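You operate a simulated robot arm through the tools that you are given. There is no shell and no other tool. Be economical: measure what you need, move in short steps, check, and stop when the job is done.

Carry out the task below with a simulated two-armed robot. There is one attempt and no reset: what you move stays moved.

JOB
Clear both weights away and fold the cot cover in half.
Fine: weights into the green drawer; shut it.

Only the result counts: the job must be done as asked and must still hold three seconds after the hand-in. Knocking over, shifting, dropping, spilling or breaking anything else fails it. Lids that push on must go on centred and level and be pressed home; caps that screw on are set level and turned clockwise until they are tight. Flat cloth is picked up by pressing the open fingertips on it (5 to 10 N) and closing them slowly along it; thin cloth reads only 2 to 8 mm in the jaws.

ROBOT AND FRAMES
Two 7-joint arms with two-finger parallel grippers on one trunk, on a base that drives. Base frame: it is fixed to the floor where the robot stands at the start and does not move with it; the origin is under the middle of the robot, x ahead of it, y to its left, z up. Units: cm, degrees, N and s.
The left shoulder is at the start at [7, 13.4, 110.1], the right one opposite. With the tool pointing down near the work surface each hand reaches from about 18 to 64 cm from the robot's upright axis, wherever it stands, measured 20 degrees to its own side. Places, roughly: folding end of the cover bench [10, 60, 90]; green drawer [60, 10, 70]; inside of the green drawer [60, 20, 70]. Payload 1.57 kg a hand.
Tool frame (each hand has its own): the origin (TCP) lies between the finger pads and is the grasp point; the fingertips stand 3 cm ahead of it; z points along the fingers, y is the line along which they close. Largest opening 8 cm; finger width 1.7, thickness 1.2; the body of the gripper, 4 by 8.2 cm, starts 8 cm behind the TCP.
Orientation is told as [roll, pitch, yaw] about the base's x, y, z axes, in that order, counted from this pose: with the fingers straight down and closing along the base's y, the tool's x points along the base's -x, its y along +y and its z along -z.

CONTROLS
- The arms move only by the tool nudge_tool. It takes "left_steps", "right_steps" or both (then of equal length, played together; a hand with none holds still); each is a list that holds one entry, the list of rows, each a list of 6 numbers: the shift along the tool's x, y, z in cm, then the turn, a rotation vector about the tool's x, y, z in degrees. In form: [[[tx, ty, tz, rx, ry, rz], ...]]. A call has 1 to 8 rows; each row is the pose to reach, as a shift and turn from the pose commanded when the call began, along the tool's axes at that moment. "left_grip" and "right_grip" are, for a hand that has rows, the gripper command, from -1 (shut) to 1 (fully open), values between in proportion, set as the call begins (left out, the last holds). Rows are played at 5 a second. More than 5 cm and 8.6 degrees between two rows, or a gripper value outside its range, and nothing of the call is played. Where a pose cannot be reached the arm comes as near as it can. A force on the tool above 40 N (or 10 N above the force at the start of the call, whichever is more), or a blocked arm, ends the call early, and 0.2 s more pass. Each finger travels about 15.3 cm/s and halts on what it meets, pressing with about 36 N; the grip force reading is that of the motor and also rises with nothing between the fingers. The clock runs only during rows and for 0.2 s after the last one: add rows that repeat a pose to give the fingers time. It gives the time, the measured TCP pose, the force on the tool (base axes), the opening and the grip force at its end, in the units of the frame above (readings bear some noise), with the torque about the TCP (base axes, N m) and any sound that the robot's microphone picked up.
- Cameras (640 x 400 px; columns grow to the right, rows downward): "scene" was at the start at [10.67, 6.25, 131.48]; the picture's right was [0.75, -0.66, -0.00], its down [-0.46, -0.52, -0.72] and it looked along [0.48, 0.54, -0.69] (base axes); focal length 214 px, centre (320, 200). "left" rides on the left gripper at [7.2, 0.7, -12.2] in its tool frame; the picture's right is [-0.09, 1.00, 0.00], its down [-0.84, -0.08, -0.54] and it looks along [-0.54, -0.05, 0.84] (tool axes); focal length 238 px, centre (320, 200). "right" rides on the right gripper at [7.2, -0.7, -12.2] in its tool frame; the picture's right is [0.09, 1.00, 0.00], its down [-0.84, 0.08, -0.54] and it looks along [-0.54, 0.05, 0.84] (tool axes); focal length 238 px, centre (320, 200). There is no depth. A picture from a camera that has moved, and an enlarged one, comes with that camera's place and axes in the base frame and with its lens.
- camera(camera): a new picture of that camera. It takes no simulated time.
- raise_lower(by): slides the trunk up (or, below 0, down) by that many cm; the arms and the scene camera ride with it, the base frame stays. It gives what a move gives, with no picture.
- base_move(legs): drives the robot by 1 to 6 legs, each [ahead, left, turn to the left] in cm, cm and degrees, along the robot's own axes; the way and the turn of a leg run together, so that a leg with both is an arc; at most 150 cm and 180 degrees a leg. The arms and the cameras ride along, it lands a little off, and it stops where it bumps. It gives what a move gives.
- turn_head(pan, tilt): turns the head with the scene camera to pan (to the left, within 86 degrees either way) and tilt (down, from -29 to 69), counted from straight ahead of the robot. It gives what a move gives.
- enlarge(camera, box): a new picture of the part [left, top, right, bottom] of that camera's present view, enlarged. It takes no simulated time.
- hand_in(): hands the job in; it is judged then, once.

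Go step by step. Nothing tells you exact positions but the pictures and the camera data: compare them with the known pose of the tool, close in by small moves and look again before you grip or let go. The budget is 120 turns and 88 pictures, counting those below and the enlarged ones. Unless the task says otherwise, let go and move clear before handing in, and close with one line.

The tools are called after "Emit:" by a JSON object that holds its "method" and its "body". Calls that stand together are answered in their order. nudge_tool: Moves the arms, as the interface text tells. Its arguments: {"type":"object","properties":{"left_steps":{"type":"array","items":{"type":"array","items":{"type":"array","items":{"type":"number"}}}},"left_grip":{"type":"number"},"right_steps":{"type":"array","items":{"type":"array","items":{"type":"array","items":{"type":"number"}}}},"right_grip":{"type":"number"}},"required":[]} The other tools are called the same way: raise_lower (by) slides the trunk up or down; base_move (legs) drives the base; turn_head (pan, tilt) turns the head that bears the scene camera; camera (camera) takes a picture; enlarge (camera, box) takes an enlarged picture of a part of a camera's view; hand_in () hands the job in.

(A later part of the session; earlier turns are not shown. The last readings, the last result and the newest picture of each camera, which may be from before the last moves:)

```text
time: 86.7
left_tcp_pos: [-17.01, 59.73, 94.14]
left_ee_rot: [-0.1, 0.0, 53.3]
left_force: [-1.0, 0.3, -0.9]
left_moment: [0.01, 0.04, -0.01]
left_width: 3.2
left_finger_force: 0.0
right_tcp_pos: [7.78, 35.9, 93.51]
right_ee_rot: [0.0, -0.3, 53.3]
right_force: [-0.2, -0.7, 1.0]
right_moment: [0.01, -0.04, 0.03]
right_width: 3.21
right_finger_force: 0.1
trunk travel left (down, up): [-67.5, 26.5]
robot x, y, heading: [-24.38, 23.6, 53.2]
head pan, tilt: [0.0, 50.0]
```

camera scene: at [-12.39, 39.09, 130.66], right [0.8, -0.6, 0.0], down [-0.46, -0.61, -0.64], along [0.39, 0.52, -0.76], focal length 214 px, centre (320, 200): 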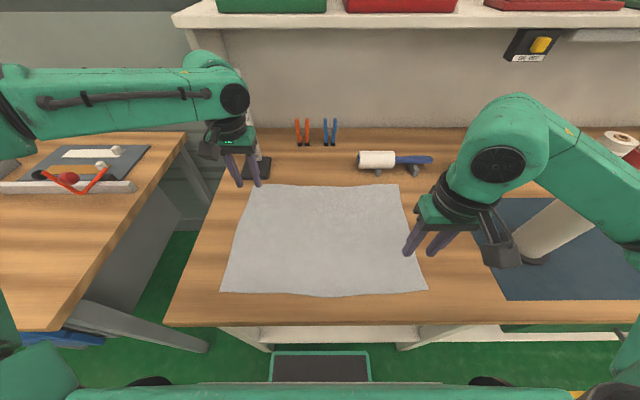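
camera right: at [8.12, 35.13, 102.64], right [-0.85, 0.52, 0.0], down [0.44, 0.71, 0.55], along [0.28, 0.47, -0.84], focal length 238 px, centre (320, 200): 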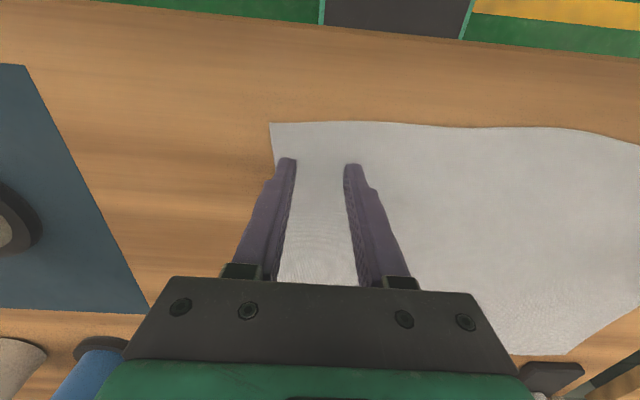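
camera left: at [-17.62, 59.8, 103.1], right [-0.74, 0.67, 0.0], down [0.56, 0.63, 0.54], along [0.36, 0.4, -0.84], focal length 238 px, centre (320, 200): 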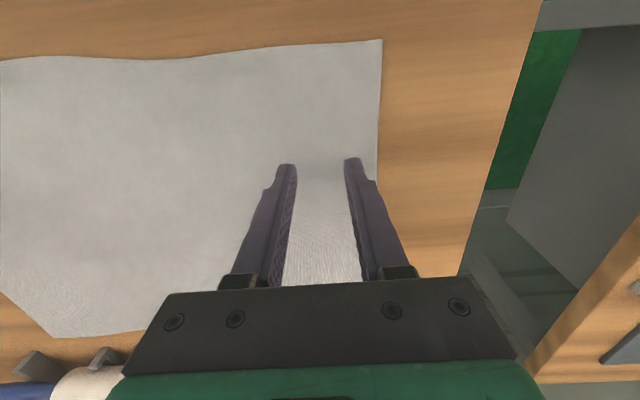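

Emit:
{"method": "nudge_tool", "body": {"left_steps": [[[-1, 0, 0, 0, 0, 0], [-2.1, 0, 1, 0, 0, 0], [-2.1, 0, 3, 0, 0, 0], [-2.1, 0, 4.3, 0, 0, 0], [-2.1, 0, 4.3, 0, 0, 0]]], "right_steps": [[[-3, 0, 0, 0, 0, 0], [-6.3, 0, 1, 0, 0, 0], [-6.3, 0, 2.5, 0, 0, 0], [-6.3, 0, 3.7, 0, 0, 0], [-6.3, 0, 3.7, 0, 0, 0]]]}}

Emit:
{"method": "camera", "body": {"camera": "left"}}

Emit:
{"method": "camera", "body": {"camera": "right"}}

```text
time: 87.9
left_tcp_pos: [-15.77, 61.4, 89.91]
left_ee_rot: [-0.1, 0.0, 53.2]
left_force: [-0.2, 0.4, -0.4]
left_moment: [0.05, -0.02, 0.04]
left_width: 3.17
left_finger_force: 0.1
right_tcp_pos: [11.32, 40.8, 89.91]
right_ee_rot: [0.0, -0.4, 53.2]
right_force: [-0.4, 0.1, 0.3]
right_moment: [0.0, -0.01, 0.02]
right_width: 3.2
right_finger_force: 0.0
trunk travel left (down, up): [-67.5, 26.5]
robot x, y, heading: [-24.48, 23.68, 53.3]
head pan, tilt: [0.0, 50.0]
```

```text
34 pictures are left
camera left: at [-20.59, 55.92, 101.94], right [-0.74, 0.67, 0.0], down [0.56, 0.62, 0.54], along [0.36, 0.4, -0.84], focal length 238 px, centre (320, 200)
```

left: 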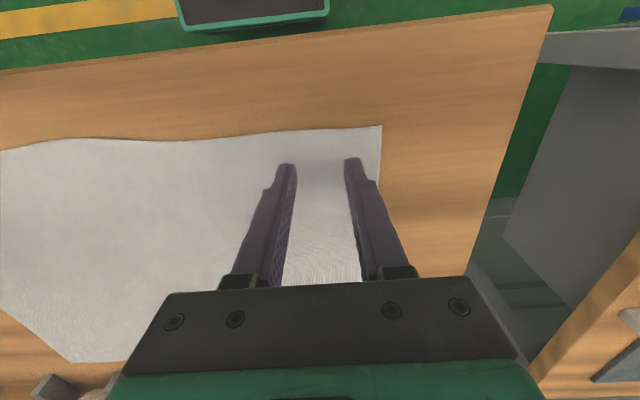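

```text
33 pictures are left
camera right: at [7.58, 34.58, 102.01], right [-0.85, 0.52, 0.0], down [0.44, 0.71, 0.55], along [0.29, 0.47, -0.84], focal length 238 px, centre (320, 200)
```

right: 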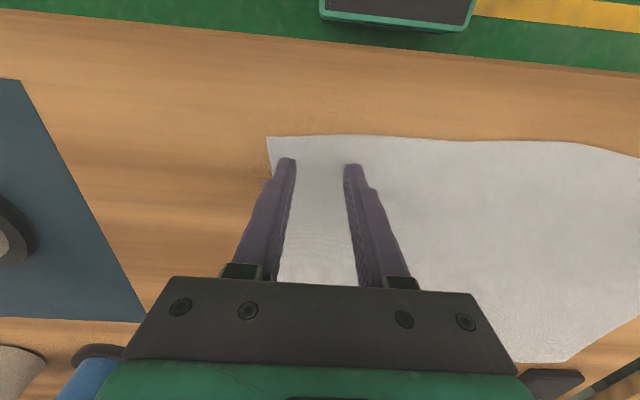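

Both sit about 2.5 cm inside the front edge and 3.5 cm inside the sides. Now I'll creep down to contact.

Emit:
{"method": "nudge_tool", "body": {"left_steps": [[[0, 0, 0.2, 0, 0, 0], [0, 0, 0.4, 0, 0, 0], [0, 0, 0.6, 0, 0, 0], [0, 0, 0.6, 0, 0, 0]]], "right_steps": [[[0, 0, 0.2, 0, 0, 0], [0, 0, 0.4, 0, 0, 0], [0, 0, 0.6, 0, 0, 0], [0, 0, 0.6, 0, 0, 0]]]}}

```text
time: 88.9
left_tcp_pos: [-15.93, 61.3, 89.32]
left_ee_rot: [-0.1, -0.1, 53.4]
left_force: [0.3, -0.5, 0.5]
left_moment: [0.04, 0.02, -0.01]
left_width: 3.21
left_finger_force: 0.0
right_tcp_pos: [11.49, 40.92, 89.34]
right_ee_rot: [0.0, -0.3, 53.3]
right_force: [0.3, 0.1, 0.9]
right_moment: [0.0, -0.04, -0.01]
right_width: 3.21
right_finger_force: 0.1
trunk travel left (down, up): [-67.5, 26.5]
robot x, y, heading: [-24.04, 23.79, 53.4]
head pan, tilt: [0.0, 50.0]
```

Emit:
{"method": "nudge_tool", "body": {"left_steps": [[[0, 0, 0.1, 0, 0, 0], [0, 0, 0.2, 0, 0, 0], [0, 0, 0.2, 0, 0, 0]]], "right_steps": [[[0, 0, 0.1, 0, 0, 0], [0, 0, 0.2, 0, 0, 0], [0, 0, 0.2, 0, 0, 0]]]}}

```text
time: 89.7
left_tcp_pos: [-15.93, 61.31, 89.24]
left_ee_rot: [-0.1, -0.2, 53.4]
left_force: [-0.7, 0.6, 4.5]
left_moment: [0.02, 0.04, 0.03]
left_width: 3.19
left_finger_force: 0.1
right_tcp_pos: [11.47, 40.87, 89.12]
right_ee_rot: [-0.1, -0.6, 53.3]
right_force: [2.3, 1.9, 8.8]
right_moment: [-0.08, -0.22, 0.05]
right_width: 3.23
right_finger_force: 0.0
trunk travel left (down, up): [-67.5, 26.5]
robot x, y, heading: [-24.03, 23.85, 53.2]
head pan, tilt: [0.0, 50.0]
```

Contact is left 4.5 N, right 8.8 N. I'll add a hair on the left and start closing slowly.

Emit:
{"method": "nudge_tool", "body": {"left_steps": [[[0, 0, 0.07, 0, 0, 0], [0, 0, 0.07, 0, 0, 0]]], "right_steps": [[[0, 0, 0, 0, 0, 0], [0, 0, 0, 0, 0, 0]]], "left_grip": -0.35, "right_grip": -0.35}}

Emit:
{"method": "nudge_tool", "body": {"left_steps": [[[0, 0, 0, 0, 0, 0], [0, 0, 0, 0, 0, 0]]], "right_steps": [[[0, 0, 0, 0, 0, 0], [0, 0, 0, 0, 0, 0]]], "left_grip": -0.5, "right_grip": -0.5}}

Emit:
{"method": "nudge_tool", "body": {"left_steps": [[[0, 0, 0, 0, 0, 0], [0, 0, 0, 0, 0, 0]]], "right_steps": [[[0, 0, 0, 0, 0, 0], [0, 0, 0, 0, 0, 0]]], "left_grip": -0.65, "right_grip": -0.65}}

Emit:
{"method": "camera", "body": {"camera": "right"}}

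```text
time: 90.3
left_tcp_pos: [-15.74, 61.29, 89.17]
left_ee_rot: [-0.1, -0.2, 53.3]
left_force: [1.6, 0.0, 10.5]
left_moment: [0.02, 0.1, -0.01]
left_width: 2.5
left_finger_force: 0.1
right_tcp_pos: [11.35, 40.88, 89.2]
right_ee_rot: [0.0, -0.5, 53.3]
right_force: [1.4, 2.8, 8.9]
right_moment: [-0.05, -0.12, 0.01]
right_width: 2.46
right_finger_force: 0.1
trunk travel left (down, up): [-67.5, 26.5]
robot x, y, heading: [-24.18, 23.36, 53.1]
head pan, tilt: [0.0, 50.0]
```

```text
time: 90.9
left_tcp_pos: [-15.8, 61.23, 89.15]
left_ee_rot: [-0.2, -0.2, 53.4]
left_force: [1.8, 0.7, 11.3]
left_moment: [0.03, 0.04, -0.02]
left_width: 1.83
left_finger_force: 0.0
right_tcp_pos: [11.48, 40.81, 89.08]
right_ee_rot: [0.0, -0.6, 53.2]
right_force: [-2.0, 1.1, 11.0]
right_moment: [-0.08, -0.04, -0.01]
right_width: 1.82
right_finger_force: 0.1
trunk travel left (down, up): [-67.5, 26.5]
robot x, y, heading: [-24.17, 23.87, 53.2]
head pan, tilt: [0.0, 50.0]
```

```text
time: 91.5
left_tcp_pos: [-15.86, 61.18, 89.15]
left_ee_rot: [-0.1, -0.1, 53.3]
left_force: [3.2, -1.5, 11.7]
left_moment: [-0.03, -0.01, 0.03]
left_width: 1.39
left_finger_force: 0.0
right_tcp_pos: [11.31, 40.88, 89.13]
right_ee_rot: [0.2, -0.5, 53.2]
right_force: [-3.2, 2.5, 10.6]
right_moment: [-0.01, 0.03, 0.01]
right_width: 1.39
right_finger_force: 0.1
trunk travel left (down, up): [-67.5, 26.5]
robot x, y, heading: [-23.86, 23.32, 53.7]
head pan, tilt: [0.0, 50.0]
```

```text
32 pictures are left
camera right: at [7.58, 34.55, 101.35], right [-0.85, 0.52, 0.0], down [0.44, 0.71, 0.55], along [0.29, 0.47, -0.84], focal length 238 px, centre (320, 200)
```

right: 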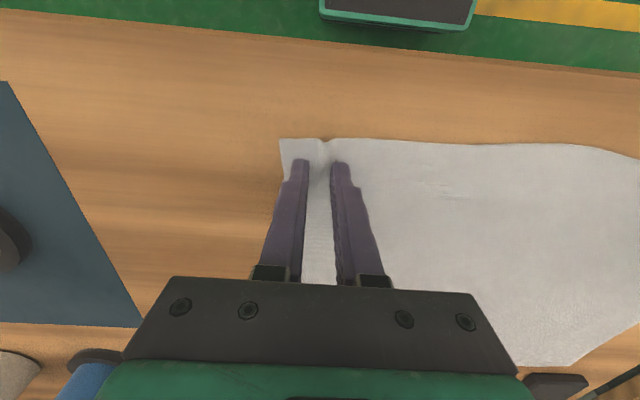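

A ridge is forming between the fingers, just as intended. I'll continue closing.

Emit:
{"method": "nudge_tool", "body": {"left_steps": [[[0, 0, 0, 0, 0, 0], [0, 0, 0, 0, 0, 0]]], "right_steps": [[[0, 0, 0, 0, 0, 0], [0, 0, 0, 0, 0, 0]]], "left_grip": -0.8, "right_grip": -0.8}}

Emit:
{"method": "nudge_tool", "body": {"left_steps": [[[0, 0, 0, 0, 0, 0], [0, 0, 0, 0, 0, 0], [0, 0, 0, 0, 0, 0]]], "right_steps": [[[0, 0, 0, 0, 0, 0], [0, 0, 0, 0, 0, 0], [0, 0, 0, 0, 0, 0]]], "left_grip": -1, "right_grip": -1}}

```text
time: 92.1
left_tcp_pos: [-15.84, 61.17, 89.1]
left_ee_rot: [-0.1, -0.2, 53.3]
left_force: [3.2, -0.5, 11.9]
left_moment: [-0.06, -0.08, -0.01]
left_width: 0.84
left_finger_force: 0.0
right_tcp_pos: [11.44, 40.83, 89.17]
right_ee_rot: [-0.1, -0.5, 53.3]
right_force: [-2.4, 1.5, 10.9]
right_moment: [-0.01, 0.07, -0.01]
right_width: 0.79
right_finger_force: 0.0
trunk travel left (down, up): [-67.5, 26.5]
robot x, y, heading: [-24.32, 23.5, 53.3]
head pan, tilt: [0.0, 50.0]
```

```text
time: 92.9
left_tcp_pos: [-15.92, 61.13, 89.13]
left_ee_rot: [-0.1, -0.2, 53.3]
left_force: [8.7, -5.4, 10.6]
left_moment: [-0.17, -0.26, 0.01]
left_width: 0.2
left_finger_force: 23.5
right_tcp_pos: [11.48, 40.82, 89.1]
right_ee_rot: [0.0, -0.5, 53.4]
right_force: [-6.2, 5.3, 12.2]
right_moment: [0.09, 0.19, -0.08]
right_width: 0.22
right_finger_force: 23.6
trunk travel left (down, up): [-67.5, 26.5]
robot x, y, heading: [-24.2, 23.56, 53.3]
head pan, tilt: [0.0, 50.0]
```

Both jaws read 2 mm, so the cloth is gripped. I'll lift along the first half of the fold arc, easing the hands inward slightly to relieve the tension.

Emit:
{"method": "nudge_tool", "body": {"left_steps": [[[0, -0.3, -1, 0, 0, 0], [-0.6, -0.6, -3.3, 0, 0, 0], [-1.8, -0.7, -5.8, 0, 0, 0], [-3.8, -0.7, -8, 0, 0, 0], [-6.4, -0.7, -9.7, 0, 0, 0], [-9.4, -0.7, -10.7, 0, 0, 0], [-12, -0.7, -11, 0, 0, 0], [-12, -0.7, -11, 0, 0, 0]]], "right_steps": [[[0, 0.3, -1, 0, 0, 0], [-0.6, 0.6, -3.3, 0, 0, 0], [-1.8, 0.7, -5.8, 0, 0, 0], [-3.8, 0.7, -8, 0, 0, 0], [-6.4, 0.7, -9.7, 0, 0, 0], [-9.4, 0.7, -10.7, 0, 0, 0], [-12, 0.7, -11, 0, 0, 0], [-12, 0.7, -11, 0, 0, 0]]]}}

Emit:
{"method": "camera", "body": {"camera": "scene"}}

```text
time: 94.7
left_tcp_pos: [-7.99, 70.27, 100.23]
left_ee_rot: [-0.1, -0.1, 53.3]
left_force: [0.2, -0.3, 0.1]
left_moment: [0.04, 0.01, -0.01]
left_width: 0.17
left_finger_force: 23.7
right_tcp_pos: [18.08, 50.87, 100.1]
right_ee_rot: [0.0, -0.3, 53.3]
right_force: [-0.6, -0.9, 0.3]
right_moment: [0.01, -0.04, -0.01]
right_width: 0.17
right_finger_force: 23.7
trunk travel left (down, up): [-67.5, 26.5]
robot x, y, heading: [-24.11, 23.76, 53.1]
head pan, tilt: [0.0, 50.0]
```

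```text
31 pictures are left
camera scene: at [-16.39, 33.72, 130.63], right [0.8, -0.6, 0.0], down [-0.46, -0.61, -0.64], along [0.38, 0.52, -0.77], focal length 214 px, centre (320, 200)
```

scene: 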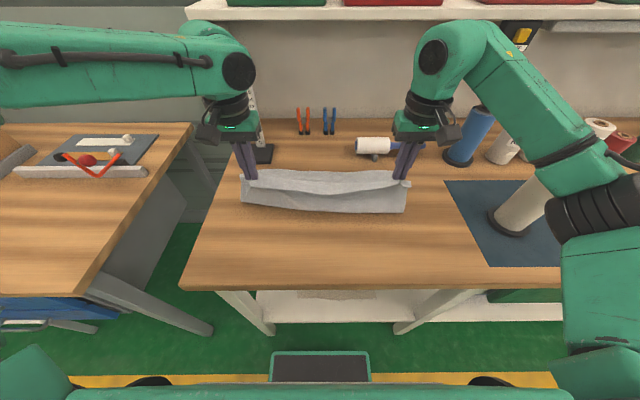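

The cloth is held nicely at the midpoint. I'll lower slightly for slack, drive the base forward 7 cm, then check the pose.

Emit:
{"method": "nudge_tool", "body": {"left_steps": [[[0, 0, 1, 0, 0, 0], [0, 0, 2.5, 0, 0, 0]]], "right_steps": [[[0, 0, 1, 0, 0, 0], [0, 0, 2.5, 0, 0, 0]]]}}

Emit:
{"method": "base_move", "body": {"legs": [[7, 0, 0]]}}

Emit:
{"method": "camera", "body": {"camera": "scene"}}

```text
time: 95.3
left_tcp_pos: [-7.93, 70.41, 97.7]
left_ee_rot: [-0.1, 0.1, 53.3]
left_force: [-0.2, 0.2, -0.5]
left_moment: [0.0, 0.0, 0.03]
left_width: 0.23
left_finger_force: 23.4
right_tcp_pos: [17.97, 50.93, 97.69]
right_ee_rot: [0.0, -0.3, 53.3]
right_force: [0.0, -0.3, -0.6]
right_moment: [0.0, -0.02, 0.0]
right_width: 0.18
right_finger_force: 24.0
trunk travel left (down, up): [-67.5, 26.5]
robot x, y, heading: [-24.32, 23.49, 53.3]
head pan, tilt: [0.0, 50.0]
```

```text
time: 96.3
left_tcp_pos: [-3.96, 75.99, 97.65]
left_ee_rot: [-0.1, -0.2, 53.2]
left_force: [0.3, 0.5, -0.6]
left_moment: [-0.01, -0.02, -0.01]
left_width: 0.22
left_finger_force: 23.9
right_tcp_pos: [22.0, 56.39, 97.68]
right_ee_rot: [0.0, -0.4, 53.3]
right_force: [0.3, 0.5, 0.2]
right_moment: [0.02, 0.0, 0.01]
right_width: 0.17
right_finger_force: 23.8
trunk travel left (down, up): [-67.5, 26.5]
robot x, y, heading: [-19.78, 28.94, 53.3]
head pan, tilt: [0.0, 50.0]
```

```text
30 pictures are left
camera scene: at [-12.24, 39.32, 130.63], right [0.8, -0.6, 0.0], down [-0.46, -0.61, -0.64], along [0.38, 0.52, -0.77], focal length 214 px, centre (320, 200)
```

scene: 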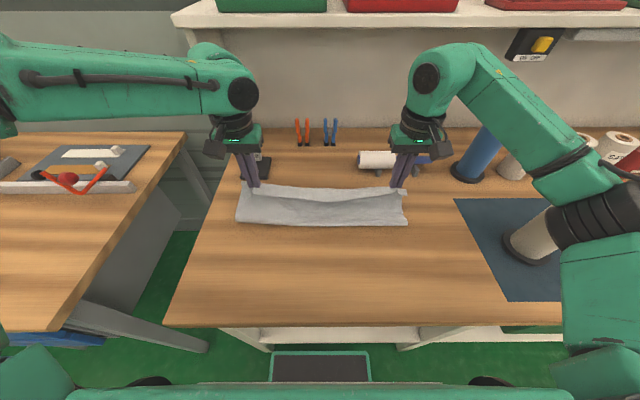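

Hands are now at n≈58.4, and I want 64.5. I'll look closely at how the pinched edge hangs before setting it down.

Emit:
{"method": "enlarge", "body": {"camera": "scene", "box": [220, 140, 430, 245]}}

Emit:
{"method": "camera", "body": {"camera": "left"}}

```text
3.05 times, centred on (325, 192) of scene
camera zoom: at [-12.24, 39.32, 130.63], right [0.8, -0.6, 0.0], down [-0.46, -0.61, -0.64], along [0.38, 0.52, -0.77], focal length 654 px, centre (305, 223)
```

zoom: 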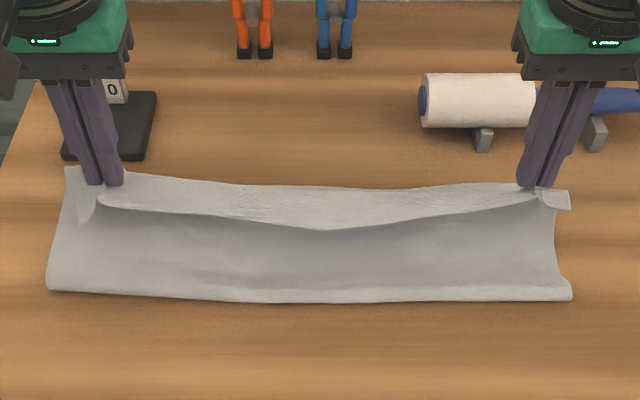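

```text
28 pictures are left
camera left: at [-8.76, 70.58, 109.6], right [-0.74, 0.67, 0.0], down [0.56, 0.62, 0.54], along [0.36, 0.4, -0.84], focal length 238 px, centre (320, 200)
```

left: 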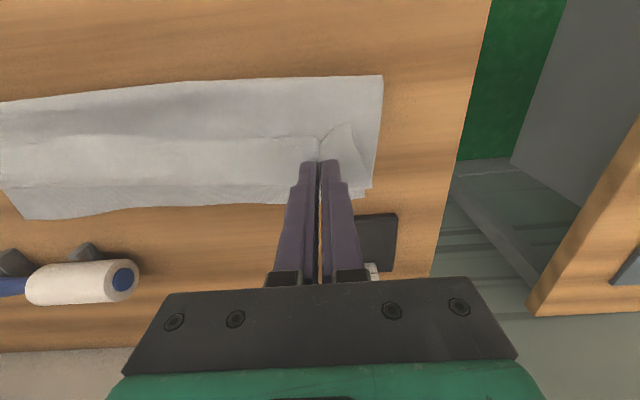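

The pinched edge strip curls back toward the robot, so laying it down would leave a curl. I'll reverse the fold, lay the cloth flat, and re-pinch right at the edge.

Emit:
{"method": "base_move", "body": {"legs": [[-7, 0, 0]]}}

Emit:
{"method": "nudge_tool", "body": {"left_steps": [[[1, 0, -1.2, 0, 0, 0], [3.5, 0, -1.5, 0, 0, 0], [6, 0, -0.7, 0, 0, 0], [8.2, 0.2, 1, 0, 0, 0], [10, 0.4, 3.2, 0, 0, 0], [11, 0.6, 5.4, 0, 0, 0], [11.5, 0.7, 7.4, 0, 0, 0], [11.6, 0.7, 8, 0, 0, 0]]], "right_steps": [[[1, 0, -1.2, 0, 0, 0], [3.5, 0, -1.5, 0, 0, 0], [6, 0, -0.7, 0, 0, 0], [8.2, -0.2, 1, 0, 0, 0], [10, -0.4, 3.2, 0, 0, 0], [11, -0.6, 5.4, 0, 0, 0], [11.5, -0.7, 7.4, 0, 0, 0], [11.6, -0.7, 8, 0, 0, 0]]]}}

Emit:
{"method": "camera", "body": {"camera": "scene"}}

```text
time: 97.3
left_tcp_pos: [-8.04, 70.71, 97.54]
left_ee_rot: [-0.1, 0.1, 53.4]
left_force: [0.6, 0.0, 1.1]
left_moment: [0.04, 0.01, 0.0]
left_width: 0.22
left_finger_force: 23.1
right_tcp_pos: [18.06, 51.08, 97.67]
right_ee_rot: [0.0, -0.3, 53.3]
right_force: [0.3, -0.2, -0.6]
right_moment: [0.0, -0.02, 0.02]
right_width: 0.17
right_finger_force: 23.8
trunk travel left (down, up): [-67.5, 26.5]
robot x, y, heading: [-24.12, 23.49, 53.6]
head pan, tilt: [0.0, 50.0]
```

```text
time: 99.1
left_tcp_pos: [-15.56, 61.6, 89.67]
left_ee_rot: [-0.1, -0.1, 53.4]
left_force: [4.8, -4.0, 0.6]
left_moment: [-0.17, -0.17, 0.03]
left_width: 0.2
left_finger_force: 23.4
right_tcp_pos: [11.54, 41.47, 89.53]
right_ee_rot: [0.0, -0.5, 53.4]
right_force: [-5.4, 3.8, 0.1]
right_moment: [0.14, 0.14, -0.06]
right_width: 0.17
right_finger_force: 23.8
trunk travel left (down, up): [-67.5, 26.5]
robot x, y, heading: [-24.29, 23.57, 53.1]
head pan, tilt: [0.0, 50.0]
```

```text
27 pictures are left
camera scene: at [-16.32, 33.84, 130.62], right [0.8, -0.6, 0.0], down [-0.46, -0.61, -0.64], along [0.38, 0.52, -0.77], focal length 214 px, centre (320, 200)
```

scene: 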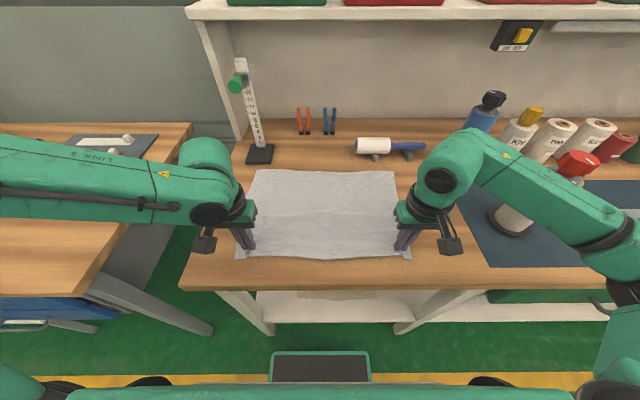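

The cloth is laid out flat again. I'll draw back 0.4 cm to tension it, lower, release, and lift clear.

Emit:
{"method": "nudge_tool", "body": {"left_steps": [[[0.2, 0.2, 0.2, 0, 0, 0], [0.5, 0.3, 0.3, 0, 0, 0], [0.5, 0.3, 0.3, 0, 0, 0]]], "right_steps": [[[0.2, -0.2, 0.2, 0, 0, 0], [0.5, -0.3, 0.3, 0, 0, 0], [0.5, -0.3, 0.3, 0, 0, 0]]]}}

Emit:
{"method": "nudge_tool", "body": {"left_steps": [[[0, 0, 0, 0, 0, 0], [0, 0, 0, 0, 0, 0], [0, 0, 0, 0, 0, 0], [0, 0, -2, 0, 0, 0], [0, 0, -4, 0, 0, 0]]], "right_steps": [[[0, 0, 0, 0, 0, 0], [0, 0, 0, 0, 0, 0], [0, 0, 0, 0, 0, 0], [0, 0, -2, 0, 0, 0], [0, 0, -4, 0, 0, 0]]], "left_grip": -0.2, "right_grip": -0.2}}

Emit:
{"method": "camera", "body": {"camera": "left"}}

Emit:
{"method": "camera", "body": {"camera": "right"}}

```text
time: 99.9
left_tcp_pos: [-16.08, 61.49, 89.22]
left_ee_rot: [-0.2, 0.0, 53.4]
left_force: [10.7, -7.5, -0.2]
left_moment: [-0.25, -0.33, 0.07]
left_width: 0.22
left_finger_force: 24.2
right_tcp_pos: [11.46, 40.65, 89.14]
right_ee_rot: [0.2, -0.4, 53.4]
right_force: [-10.7, 8.2, 0.5]
right_moment: [0.28, 0.32, -0.11]
right_width: 0.18
right_finger_force: 23.2
trunk travel left (down, up): [-67.5, 26.5]
robot x, y, heading: [-24.25, 23.7, 53.2]
head pan, tilt: [0.0, 50.0]
```

```text
time: 101.1
left_tcp_pos: [-16.07, 61.53, 93.23]
left_ee_rot: [-0.2, 0.1, 53.4]
left_force: [0.2, -0.4, -0.8]
left_moment: [0.0, -0.02, 0.02]
left_width: 3.19
left_finger_force: 0.1
right_tcp_pos: [11.65, 40.72, 93.33]
right_ee_rot: [0.0, -0.4, 53.3]
right_force: [0.0, 0.0, 0.2]
right_moment: [0.02, 0.0, -0.01]
right_width: 3.21
right_finger_force: 0.0
trunk travel left (down, up): [-67.5, 26.5]
robot x, y, heading: [-24.06, 23.53, 53.0]
head pan, tilt: [0.0, 50.0]
```

```text
26 pictures are left
camera left: at [-20.94, 56.13, 105.19], right [-0.74, 0.67, 0.0], down [0.56, 0.63, 0.54], along [0.36, 0.4, -0.84], focal length 238 px, centre (320, 200)
```

left: 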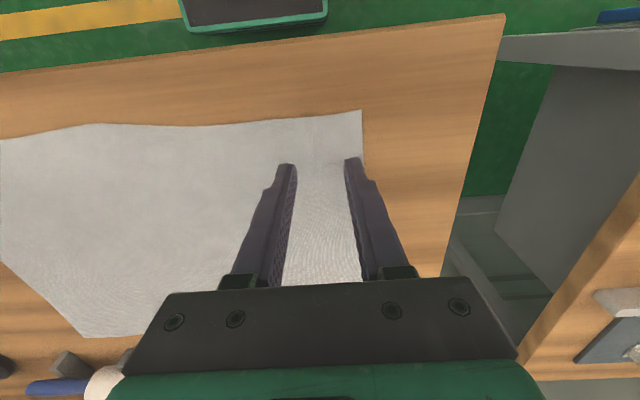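

```text
25 pictures are left
camera right: at [7.75, 34.44, 105.58], right [-0.85, 0.52, 0.0], down [0.44, 0.71, 0.55], along [0.29, 0.47, -0.84], focal length 238 px, centre (320, 200)
```

right: 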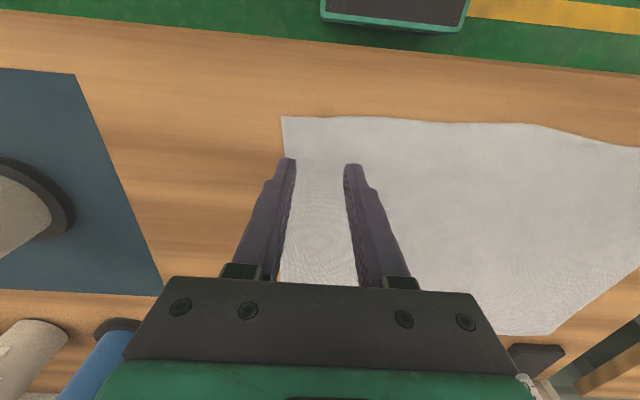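

The cloth lies flat with its front edge at n≈37.0. I'll shift the base back 1.5 cm for reach, narrow the jaws, and go to n≈38 so the fingertips cover the very edge.

Emit:
{"method": "base_move", "body": {"legs": [[-1.5, 0, 0]]}}

Emit:
{"method": "nudge_tool", "body": {"left_steps": [[[0, 0.5, 0, 0, 0, 0], [0, 1, 0.5, 0, 0, 0], [0, 1, 2, 0, 0, 0], [0, 1, 3, 0, 0, 0], [0, 1, 3, 0, 0, 0]]], "right_steps": [[[0, -0.4, 0, 0, 0, 0], [0, -0.7, 0.5, 0, 0, 0], [0, -0.7, 2, 0, 0, 0], [0, -0.7, 3.1, 0, 0, 0], [0, -0.7, 3.1, 0, 0, 0]]], "left_grip": -0.45, "right_grip": -0.45}}

Emit:
{"method": "enlarge", "body": {"camera": "left", "box": [240, 80, 440, 205]}}

Emit:
{"method": "enlarge", "body": {"camera": "right", "box": [220, 80, 420, 205]}}

```text
time: 101.9
left_tcp_pos: [-16.82, 60.65, 93.16]
left_ee_rot: [-0.1, 0.2, 53.3]
left_force: [0.3, -0.2, -0.6]
left_moment: [-0.01, 0.0, 0.05]
left_width: 3.19
left_finger_force: 0.1
right_tcp_pos: [10.73, 39.68, 93.33]
right_ee_rot: [0.0, -0.3, 53.2]
right_force: [0.1, -0.2, 0.5]
right_moment: [-0.01, 0.01, 0.02]
right_width: 3.2
right_finger_force: 0.1
trunk travel left (down, up): [-67.5, 26.5]
robot x, y, heading: [-25.23, 22.43, 53.1]
head pan, tilt: [0.0, 50.0]
```

```text
time: 103.1
left_tcp_pos: [-17.76, 60.87, 90.18]
left_ee_rot: [0.0, 0.0, 53.4]
left_force: [0.4, -0.1, 0.3]
left_moment: [0.01, 0.01, 0.01]
left_width: 2.2
left_finger_force: 0.0
right_tcp_pos: [11.29, 38.99, 90.23]
right_ee_rot: [0.1, -0.3, 53.3]
right_force: [-0.1, 0.6, 0.0]
right_moment: [-0.02, -0.03, 0.0]
right_width: 2.26
right_finger_force: 0.1
trunk travel left (down, up): [-67.5, 26.5]
robot x, y, heading: [-24.63, 22.46, 53.2]
head pan, tilt: [0.0, 50.0]
```

```text
3.20 times, centred on (340, 142) of left
camera zoom: at [-22.57, 55.5, 102.22], right [-0.74, 0.67, 0.0], down [0.56, 0.63, 0.54], along [0.36, 0.4, -0.84], focal length 763 px, centre (256, 384)
```

zoom: 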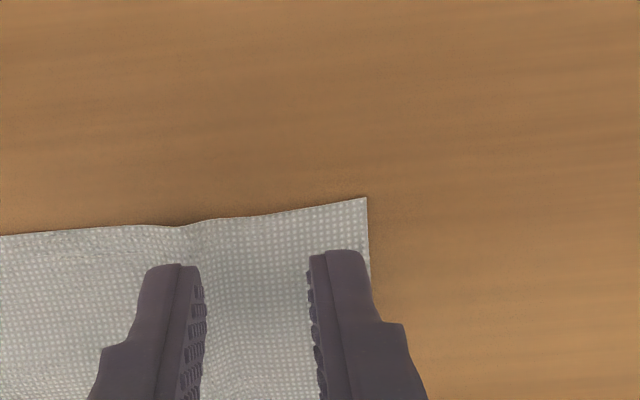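

```text
3.20 times, centred on (320, 142) of right
camera zoom: at [7.46, 32.84, 102.49], right [-0.85, 0.52, 0.0], down [0.44, 0.71, 0.55], along [0.29, 0.47, -0.84], focal length 763 px, centre (320, 384)
```

zoom: 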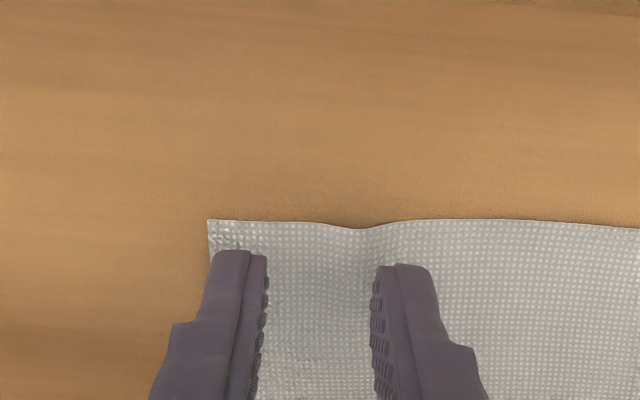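

I'll back off the left by 0.5 and the right by 0.3 toward the edge, then creep to contact.

Emit:
{"method": "nudge_tool", "body": {"left_steps": [[[0.3, 0, 0.2, 0, 0, 0], [0.5, 0, 0.5, 0, 0, 0], [0.5, 0, 0.8, 0, 0, 0], [0.5, 0, 1.0, 0, 0, 0], [0.5, 0, 1.0, 0, 0, 0]]], "right_steps": [[[0.15, 0, 0.2, 0, 0, 0], [0.3, 0, 0.5, 0, 0, 0], [0.3, 0, 0.8, 0, 0, 0], [0.3, 0, 1.02, 0, 0, 0], [0.3, 0, 1.02, 0, 0, 0]]]}}

```text
time: 104.3
left_tcp_pos: [-18.01, 60.64, 89.25]
left_ee_rot: [-0.1, 0.0, 53.4]
left_force: [-0.1, 1.1, 1.1]
left_moment: [0.01, 0.03, -0.03]
left_width: 2.2
left_finger_force: 0.0
right_tcp_pos: [11.14, 38.85, 89.23]
right_ee_rot: [0.1, -0.4, 53.3]
right_force: [0.4, 0.2, -0.5]
right_moment: [-0.01, 0.06, 0.03]
right_width: 2.18
right_finger_force: 0.1
trunk travel left (down, up): [-67.5, 26.5]
robot x, y, heading: [-25.1, 22.24, 53.1]
head pan, tilt: [0.0, 50.0]
```

Emit:
{"method": "nudge_tool", "body": {"left_steps": [[[0, 0, 0.1, 0, 0, 0], [0, 0, 0.17, 0, 0, 0], [0, 0, 0.17, 0, 0, 0]]], "right_steps": [[[0, 0, 0.1, 0, 0, 0], [0, 0, 0.18, 0, 0, 0], [0, 0, 0.18, 0, 0, 0]]]}}

```text
time: 105.1
left_tcp_pos: [-18.0, 60.5, 89.17]
left_ee_rot: [-0.1, -0.2, 53.4]
left_force: [3.1, 1.8, 11.0]
left_moment: [0.07, -0.02, -0.06]
left_width: 2.18
left_finger_force: 0.0
right_tcp_pos: [10.99, 38.94, 89.12]
right_ee_rot: [0.1, -0.5, 53.3]
right_force: [0.5, 2.1, 11.1]
right_moment: [0.09, 0.02, 0.0]
right_width: 2.18
right_finger_force: 0.1
trunk travel left (down, up): [-67.5, 26.5]
robot x, y, heading: [-25.27, 22.11, 53.0]
head pan, tilt: [0.0, 50.0]
```

Contact is about 11 N on both, so I'll back off very slightly and close slowly in steps.

Emit:
{"method": "nudge_tool", "body": {"left_steps": [[[0, 0, -0.02, 0, 0, 0], [0, 0, -0.02, 0, 0, 0]]], "right_steps": [[[0, 0, -0.02, 0, 0, 0], [0, 0, -0.02, 0, 0, 0]]], "left_grip": -0.57, "right_grip": -0.57}}

Emit:
{"method": "nudge_tool", "body": {"left_steps": [[[0, 0, 0, 0, 0, 0], [0, 0, 0, 0, 0, 0]]], "right_steps": [[[0, 0, 0, 0, 0, 0], [0, 0, 0, 0, 0, 0]]], "left_grip": -0.7, "right_grip": -0.7}}

Emit:
{"method": "nudge_tool", "body": {"left_steps": [[[0, 0, 0, 0, 0, 0], [0, 0, 0, 0, 0, 0]]], "right_steps": [[[0, 0, 0, 0, 0, 0], [0, 0, 0, 0, 0, 0]]], "left_grip": -0.83, "right_grip": -0.83}}

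Emit:
{"method": "nudge_tool", "body": {"left_steps": [[[0, 0, 0, 0, 0, 0], [0, 0, 0, 0, 0, 0], [0, 0, 0, 0, 0, 0]]], "right_steps": [[[0, 0, 0, 0, 0, 0], [0, 0, 0, 0, 0, 0], [0, 0, 0, 0, 0, 0]]], "left_grip": -1, "right_grip": -1}}

```text
time: 105.7
left_tcp_pos: [-18.08, 60.49, 89.15]
left_ee_rot: [-0.1, -0.2, 53.5]
left_force: [1.6, 0.9, 14.0]
left_moment: [0.01, -0.02, 0.01]
left_width: 1.63
left_finger_force: 0.0
right_tcp_pos: [10.98, 38.67, 89.16]
right_ee_rot: [0.1, -0.5, 53.2]
right_force: [-0.5, 1.9, 10.7]
right_moment: [0.07, 0.02, -0.06]
right_width: 1.6
right_finger_force: 0.0
trunk travel left (down, up): [-67.5, 26.5]
robot x, y, heading: [-24.69, 22.06, 53.4]
head pan, tilt: [0.0, 50.0]
```

```text
time: 106.3
left_tcp_pos: [-18.09, 60.42, 89.17]
left_ee_rot: [-0.1, -0.1, 53.3]
left_force: [2.9, -0.7, 12.7]
left_moment: [0.01, -0.02, -0.02]
left_width: 1.13
left_finger_force: 0.0
right_tcp_pos: [10.93, 38.83, 89.19]
right_ee_rot: [0.1, -0.5, 53.3]
right_force: [-0.9, 0.8, 11.9]
right_moment: [0.05, 0.08, -0.03]
right_width: 1.15
right_finger_force: 0.1
trunk travel left (down, up): [-67.5, 26.5]
robot x, y, heading: [-25.15, 22.44, 53.3]
head pan, tilt: [0.0, 50.0]
```

```text
time: 106.9
left_tcp_pos: [-18.12, 60.39, 89.12]
left_ee_rot: [0.0, -0.2, 53.4]
left_force: [3.5, -1.8, 13.5]
left_moment: [-0.02, -0.09, 0.05]
left_width: 0.72
left_finger_force: 0.3
right_tcp_pos: [10.88, 38.82, 89.2]
right_ee_rot: [0.1, -0.5, 53.2]
right_force: [-3.2, 1.8, 10.6]
right_moment: [0.08, 0.06, -0.01]
right_width: 0.78
right_finger_force: 0.8
trunk travel left (down, up): [-67.5, 26.5]
robot x, y, heading: [-24.88, 22.39, 53.3]
head pan, tilt: [0.0, 50.0]
```

```text
time: 107.7
left_tcp_pos: [-18.25, 60.38, 89.0]
left_ee_rot: [-0.1, -0.2, 53.4]
left_force: [5.2, -5.1, 13.2]
left_moment: [-0.16, -0.15, -0.02]
left_width: 0.2
left_finger_force: 23.3
right_tcp_pos: [10.8, 38.68, 89.16]
right_ee_rot: [0.1, -0.5, 53.4]
right_force: [-7.5, 5.2, 10.1]
right_moment: [0.16, 0.22, -0.02]
right_width: 0.2
right_finger_force: 23.7
trunk travel left (down, up): [-67.5, 26.5]
robot x, y, heading: [-25.0, 22.46, 53.3]
head pan, tilt: [0.0, 50.0]
```

Both gripped at 2 mm, less than 1 cm from the edge. I'll run the first half of the arc.

Emit:
{"method": "nudge_tool", "body": {"left_steps": [[[0, -0.3, -1, 0, 0, 0], [-0.6, -0.5, -3.5, 0, 0, 0], [-1.8, -0.6, -6.3, 0, 0, 0], [-3.8, -0.6, -9, 0, 0, 0], [-6.5, -0.6, -11, 0, 0, 0], [-9.8, -0.6, -12.2, 0, 0, 0], [-13, -0.6, -12.4, 0, 0, 0], [-15, -0.6, -11.5, 0, 0, 0]]], "right_steps": [[[0, 0.3, -1, 0, 0, 0], [-0.6, 0.5, -3.5, 0, 0, 0], [-1.8, 0.6, -6.3, 0, 0, 0], [-3.8, 0.6, -9, 0, 0, 0], [-6.5, 0.6, -11, 0, 0, 0], [-9.8, 0.6, -12.2, 0, 0, 0], [-13, 0.6, -12.4, 0, 0, 0], [-15, 0.6, -11.5, 0, 0, 0]]]}}

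Emit:
{"method": "base_move", "body": {"legs": [[8.2, 0, 0]]}}

Emit:
{"method": "enlarge", "body": {"camera": "scene", "box": [200, 120, 440, 270]}}

```text
time: 109.5
left_tcp_pos: [-8.51, 72.53, 100.52]
left_ee_rot: [-0.1, 0.0, 53.4]
left_force: [0.8, -0.3, -0.3]
left_moment: [-0.05, 0.02, -0.03]
left_width: 0.19
left_finger_force: 24.2
right_tcp_pos: [19.54, 51.38, 100.57]
right_ee_rot: [0.0, -0.2, 53.3]
right_force: [-1.2, 0.5, -0.1]
right_moment: [-0.04, 0.02, 0.01]
right_width: 0.2
right_finger_force: 23.2
trunk travel left (down, up): [-67.5, 26.5]
robot x, y, heading: [-24.88, 22.87, 53.3]
head pan, tilt: [0.0, 50.0]
```

```text
time: 110.5
left_tcp_pos: [-3.74, 79.1, 100.73]
left_ee_rot: [-0.1, -0.1, 53.6]
left_force: [1.1, 0.0, 0.1]
left_moment: [-0.02, -0.01, 0.01]
left_width: 0.18
left_finger_force: 23.7
right_tcp_pos: [24.34, 57.65, 100.88]
right_ee_rot: [0.0, -0.5, 53.4]
right_force: [0.3, 0.5, -0.3]
right_moment: [0.02, 0.0, -0.03]
right_width: 0.2
right_finger_force: 23.5
trunk travel left (down, up): [-67.5, 26.5]
robot x, y, heading: [-20.05, 29.16, 53.7]
head pan, tilt: [0.0, 50.0]
```

```text
2.67 times, centred on (320, 195) of scene
camera zoom: at [-12.38, 39.2, 130.63], right [0.8, -0.6, 0.0], down [-0.46, -0.62, -0.64], along [0.38, 0.52, -0.77], focal length 572 px, centre (320, 213)
```

zoom: 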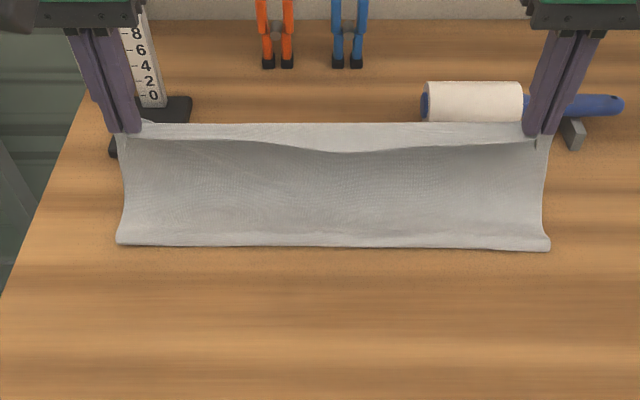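

The fold is forming cleanly. I'll check whether the back edge of the cloth has stayed in place.

Emit:
{"method": "camera", "body": {"camera": "right"}}

Emit:
{"method": "camera", "body": {"camera": "left"}}

```text
21 pictures are left
camera right: at [20.52, 51.44, 112.98], right [-0.85, 0.52, 0.0], down [0.43, 0.71, 0.55], along [0.28, 0.47, -0.84], focal length 238 px, centre (320, 200)
```

right: 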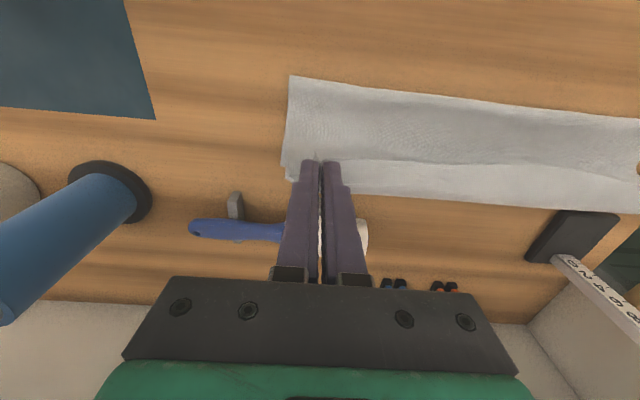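

```text
20 pictures are left
camera left: at [-8.66, 73.55, 112.64], right [-0.75, 0.67, 0.0], down [0.56, 0.63, 0.54], along [0.36, 0.4, -0.84], focal length 238 px, centre (320, 200)
```

left: 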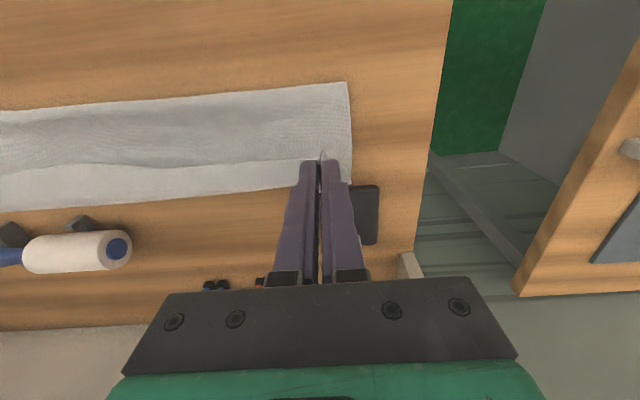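

The stack slid about 2.3 cm back, so the bottom layer's back edge is now near n≈69.2. To reach it I'll tilt both hands' tips forward 20° while continuing down the arc.

Emit:
{"method": "nudge_tool", "body": {"left_steps": [[[-2, 0, 1.2, 0, -7, 0], [-4, 0, 3, 0, -14, 0], [-5.5, 0, 5.2, 0, -20, 0], [-6.2, 0, 7.5, 0, -20, 0], [-6.2, 0, 9, 0, -20, 0], [-6.2, 0, 9, 0, -20, 0]]], "right_steps": [[[-2.2, 0, 1.2, 0, -7, 0], [-4.3, 0, 3, 0, -14, 0], [-5.8, 0, 5.2, 0, -20, 0], [-6.5, 0, 7.5, 0, -20, 0], [-6.5, 0, 9, 0, -20, 0], [-6.5, 0, 9, 0, -20, 0]]]}}

Emit:
{"method": "enlarge", "body": {"camera": "scene", "box": [200, 120, 440, 270]}}

Emit:
{"method": "camera", "body": {"camera": "left"}}

```text
time: 111.9
left_tcp_pos: [-0.07, 83.99, 91.67]
left_ee_rot: [0.0, -20.1, 53.5]
left_force: [0.9, -0.2, 0.2]
left_moment: [0.01, -0.02, 0.01]
left_width: 0.21
left_finger_force: 23.6
right_tcp_pos: [28.25, 62.91, 91.81]
right_ee_rot: [0.0, -20.5, 53.4]
right_force: [-0.2, 0.1, 0.2]
right_moment: [0.02, -0.01, 0.03]
right_width: 0.19
right_finger_force: 23.8
trunk travel left (down, up): [-67.5, 26.5]
robot x, y, heading: [-20.48, 29.0, 53.5]
head pan, tilt: [0.0, 50.0]
```

```text
2.67 times, centred on (320, 195) of scene
camera zoom: at [-12.35, 39.23, 130.62], right [0.8, -0.6, 0.0], down [-0.46, -0.62, -0.64], along [0.38, 0.52, -0.77], focal length 572 px, centre (320, 213)
```

zoom: 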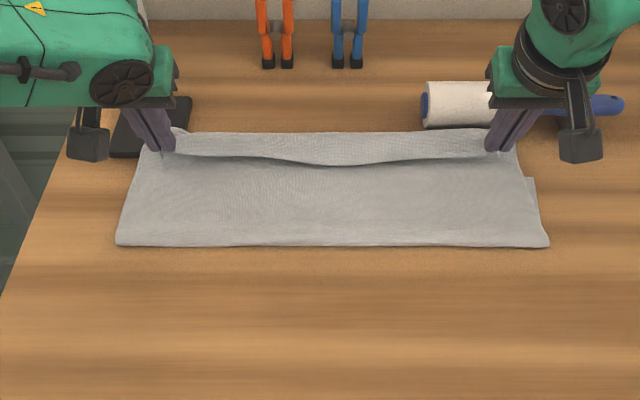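

```text
18 pictures are left
camera left: at [-7.02, 75.48, 100.46], right [-0.75, 0.66, 0.03], down [0.42, 0.44, 0.8], along [0.51, 0.61, -0.6], focal length 238 px, centre (320, 200)
```

left: 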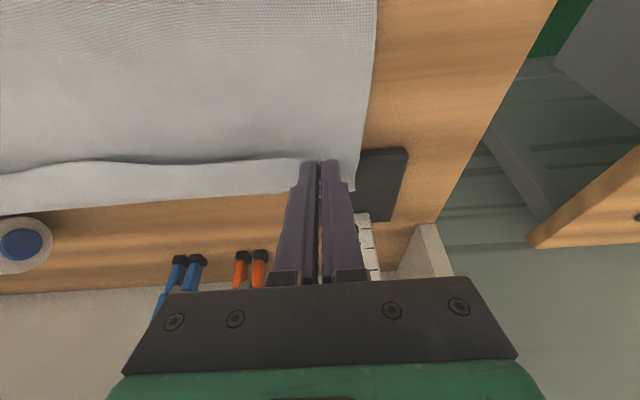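

The hands are over the back edge, about 2 cm up, though the edge strip still curls slightly toward the robot. I'll release here, where the strip can spring open freely, lift straight up, and look.

Emit:
{"method": "nudge_tool", "body": {"left_steps": [[[0, 0, 0, 0, 0, 0], [0, 0, 0, 0, 0, 0], [-1, 0, -2.8, 0, 0, 0], [-2.4, 0, -6.6, 0, 0, 0], [-2.4, 0, -10, 0, 0, 0], [-2.4, 0, -13, 0, 0, 0]]], "right_steps": [[[0, 0, 0, 0, 0, 0], [0, 0, 0, 0, 0, 0], [-1, 0, -2.8, 0, 0, 0], [-2.4, 0, -6.6, 0, 0, 0], [-2.4, 0, -10, 0, 0, 0], [-2.4, 0, -13, 0, 0, 0]]], "left_grip": -0.5, "right_grip": -0.5}}

Emit:
{"method": "camera", "body": {"camera": "scene"}}

Emit:
{"method": "camera", "body": {"camera": "right"}}

```text
time: 113.3
left_tcp_pos: [-1.5, 82.1, 104.82]
left_ee_rot: [-0.1, -20.2, 53.5]
left_force: [-0.7, 0.9, -0.5]
left_moment: [-0.01, 0.0, 0.02]
left_width: 2.02
left_finger_force: 0.0
right_tcp_pos: [26.42, 61.17, 104.93]
right_ee_rot: [0.0, -20.5, 53.4]
right_force: [0.4, -0.7, -0.3]
right_moment: [0.02, -0.06, 0.0]
right_width: 2.0
right_finger_force: 0.1
trunk travel left (down, up): [-67.5, 26.5]
robot x, y, heading: [-19.86, 28.94, 53.7]
head pan, tilt: [0.0, 50.0]
```

```text
17 pictures are left
camera scene: at [-12.44, 39.12, 130.63], right [0.8, -0.6, 0.0], down [-0.46, -0.61, -0.64], along [0.38, 0.52, -0.77], focal length 214 px, centre (320, 200)
```

scene: 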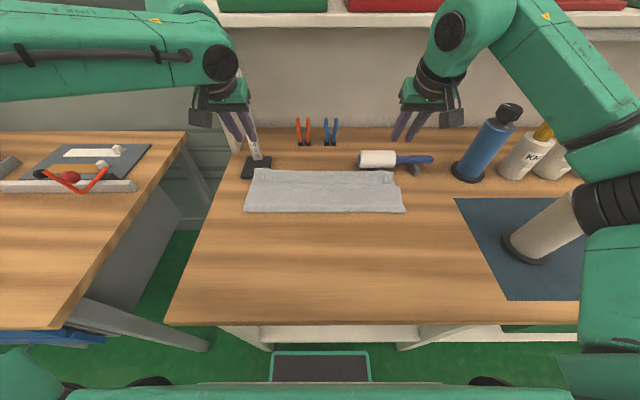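

```text
16 pictures are left
camera right: at [20.54, 51.93, 113.86], right [-0.85, 0.52, -0.03], down [0.29, 0.52, 0.8], along [0.44, 0.67, -0.6], focal length 238 px, centre (320, 200)
```

right: 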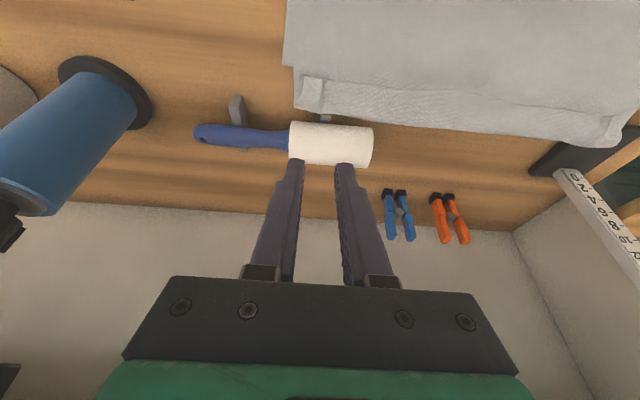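

Emit:
{"method": "enlarge", "body": {"camera": "scene", "box": [230, 145, 430, 225]}}

Emit:
{"method": "enlarge", "body": {"camera": "right", "box": [270, 0, 640, 160]}}

```text
3.20 times, centred on (330, 185) of scene
camera zoom: at [-12.44, 39.12, 130.63], right [0.8, -0.6, 0.0], down [-0.46, -0.61, -0.64], along [0.38, 0.52, -0.77], focal length 686 px, centre (288, 248)
```

zoom: 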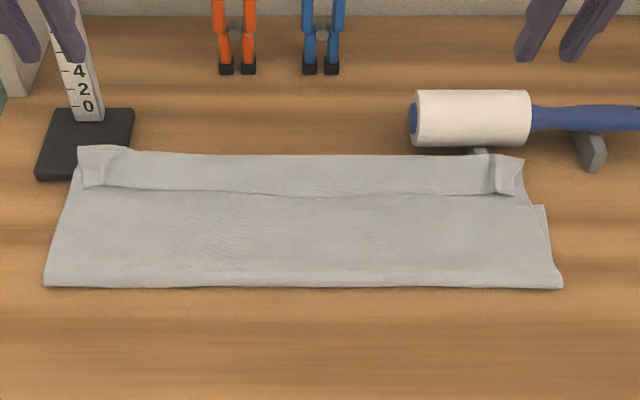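

```text
1.73 times, centred on (455, 80) of right
camera zoom: at [20.54, 51.93, 113.86], right [-0.85, 0.52, -0.03], down [0.29, 0.52, 0.8], along [0.44, 0.67, -0.6], focal length 412 px, centre (86, 408)
```

zoom: 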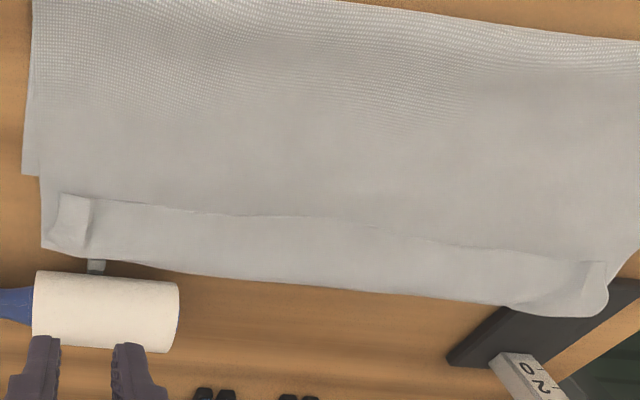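

The cloth's edge strip is curled back about 4 cm, and the crease has rolled to n≈56.7 (I want 52). The bottom layer hasn't moved. I'll pinch the strip, bring it back toward me so the crease returns to the middle, then unroll the strip by pressing and dragging it backward. First I'll hover over the strip.

Emit:
{"method": "nudge_tool", "body": {"left_steps": [[[0.8, -0.8, 4.5, 0, 0, 0], [1.5, -1.6, 9, 0, 0, 0], [2.1, -2.4, 12.3, 0, 0, 0], [2.3, -2.4, 13.6, 0, 0, 0], [2.3, -2.4, 13.6, 0, 0, 0]]], "right_steps": [[[0.8, 0.5, 4.5, 0, 0, 0], [1.5, 1, 9, 0, 0, 0], [2.1, 1.5, 12.3, 0, 0, 0], [2.24, 1.5, 13.7, 0, 0, 0], [2.24, 1.5, 13.7, 0, 0, 0]]], "left_grip": -0.5, "right_grip": -0.5}}

Emit:
{"method": "camera", "body": {"camera": "right"}}

Emit:
{"method": "camera", "body": {"camera": "left"}}

```text
time: 114.5
left_tcp_pos: [1.99, 82.99, 91.03]
left_ee_rot: [-0.1, -20.1, 53.5]
left_force: [0.8, 0.1, -0.6]
left_moment: [0.01, 0.01, 0.05]
left_width: 2.01
left_finger_force: 0.0
right_tcp_pos: [27.43, 64.27, 91.11]
right_ee_rot: [0.0, -20.3, 53.3]
right_force: [-0.2, 0.6, 0.8]
right_moment: [-0.04, 0.0, 0.02]
right_width: 2.01
right_finger_force: 0.0
trunk travel left (down, up): [-67.5, 26.5]
robot x, y, heading: [-20.07, 28.57, 53.3]
head pan, tilt: [0.0, 50.0]
```

```text
13 pictures are left
camera right: at [21.29, 55.1, 100.11], right [-0.85, 0.52, -0.03], down [0.29, 0.52, 0.8], along [0.44, 0.67, -0.6], focal length 238 px, centre (320, 200)
```

right: 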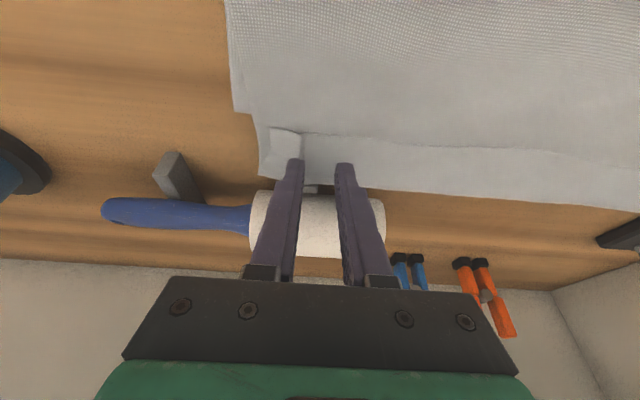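

```text
12 pictures are left
camera left: at [-5.03, 74.52, 99.83], right [-0.75, 0.66, 0.03], down [0.42, 0.44, 0.8], along [0.51, 0.61, -0.6], focal length 238 px, centre (320, 200)
```

left: 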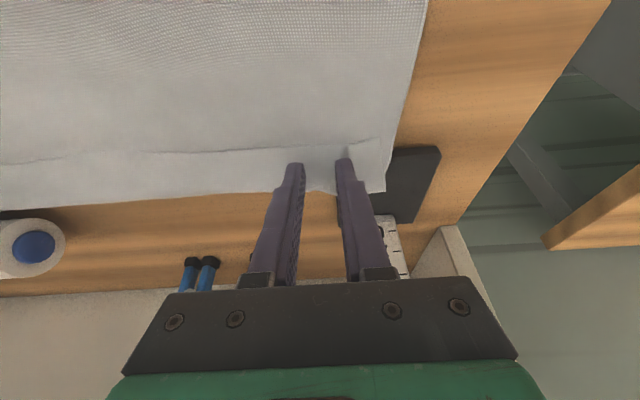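

The strip spans n≈67 to 72.4, with my tips at ≈68.8. I'll back off 0.6 cm and creep down onto it.

Emit:
{"method": "nudge_tool", "body": {"left_steps": [[[0.56, 0, -0.2, 0, 0, 0], [0.7, 0, 0.18, 0, 0, 0], [0.8, 0, 0.46, 0, 0, 0], [0.87, 0, 0.65, 0, 0, 0], [0.87, 0, 0.65, 0, 0, 0]]], "right_steps": [[[0.56, 0, -0.2, 0, 0, 0], [0.7, 0, 0.18, 0, 0, 0], [0.8, 0, 0.46, 0, 0, 0], [0.87, 0, 0.65, 0, 0, 0], [0.87, 0, 0.65, 0, 0, 0]]]}}

```text
time: 115.7
left_tcp_pos: [1.64, 82.29, 90.17]
left_ee_rot: [-0.1, -20.0, 53.6]
left_force: [0.6, 0.0, -0.8]
left_moment: [-0.01, 0.0, 0.02]
left_width: 1.99
left_finger_force: 0.0
right_tcp_pos: [26.95, 63.76, 90.24]
right_ee_rot: [-0.1, -20.3, 53.4]
right_force: [0.2, -0.2, 0.0]
right_moment: [0.0, 0.01, 0.02]
right_width: 2.0
right_finger_force: 0.0
trunk travel left (down, up): [-67.5, 26.5]
robot x, y, heading: [-20.11, 29.13, 53.6]
head pan, tilt: [0.0, 50.0]
```

Emit:
{"method": "nudge_tool", "body": {"left_steps": [[[0.05, 0, 0.14, 0, 0, 0], [0.1, 0, 0.28, 0, 0, 0], [0.14, 0, 0.38, 0, 0, 0], [0.14, 0, 0.38, 0, 0, 0]]], "right_steps": [[[0.05, 0, 0.14, 0, 0, 0], [0.1, 0, 0.28, 0, 0, 0], [0.14, 0, 0.38, 0, 0, 0], [0.14, 0, 0.38, 0, 0, 0]]]}}

```text
time: 116.7
left_tcp_pos: [1.7, 82.27, 89.82]
left_ee_rot: [0.0, -20.0, 53.5]
left_force: [0.6, 0.2, 0.2]
left_moment: [-0.01, 0.02, -0.02]
left_width: 1.98
left_finger_force: 0.1
right_tcp_pos: [26.81, 63.72, 89.85]
right_ee_rot: [0.0, -20.4, 53.4]
right_force: [-0.3, 0.0, 0.0]
right_moment: [0.02, 0.02, 0.0]
right_width: 2.01
right_finger_force: 0.1
trunk travel left (down, up): [-67.5, 26.5]
robot x, y, heading: [-19.89, 29.24, 53.5]
head pan, tilt: [0.0, 50.0]
```

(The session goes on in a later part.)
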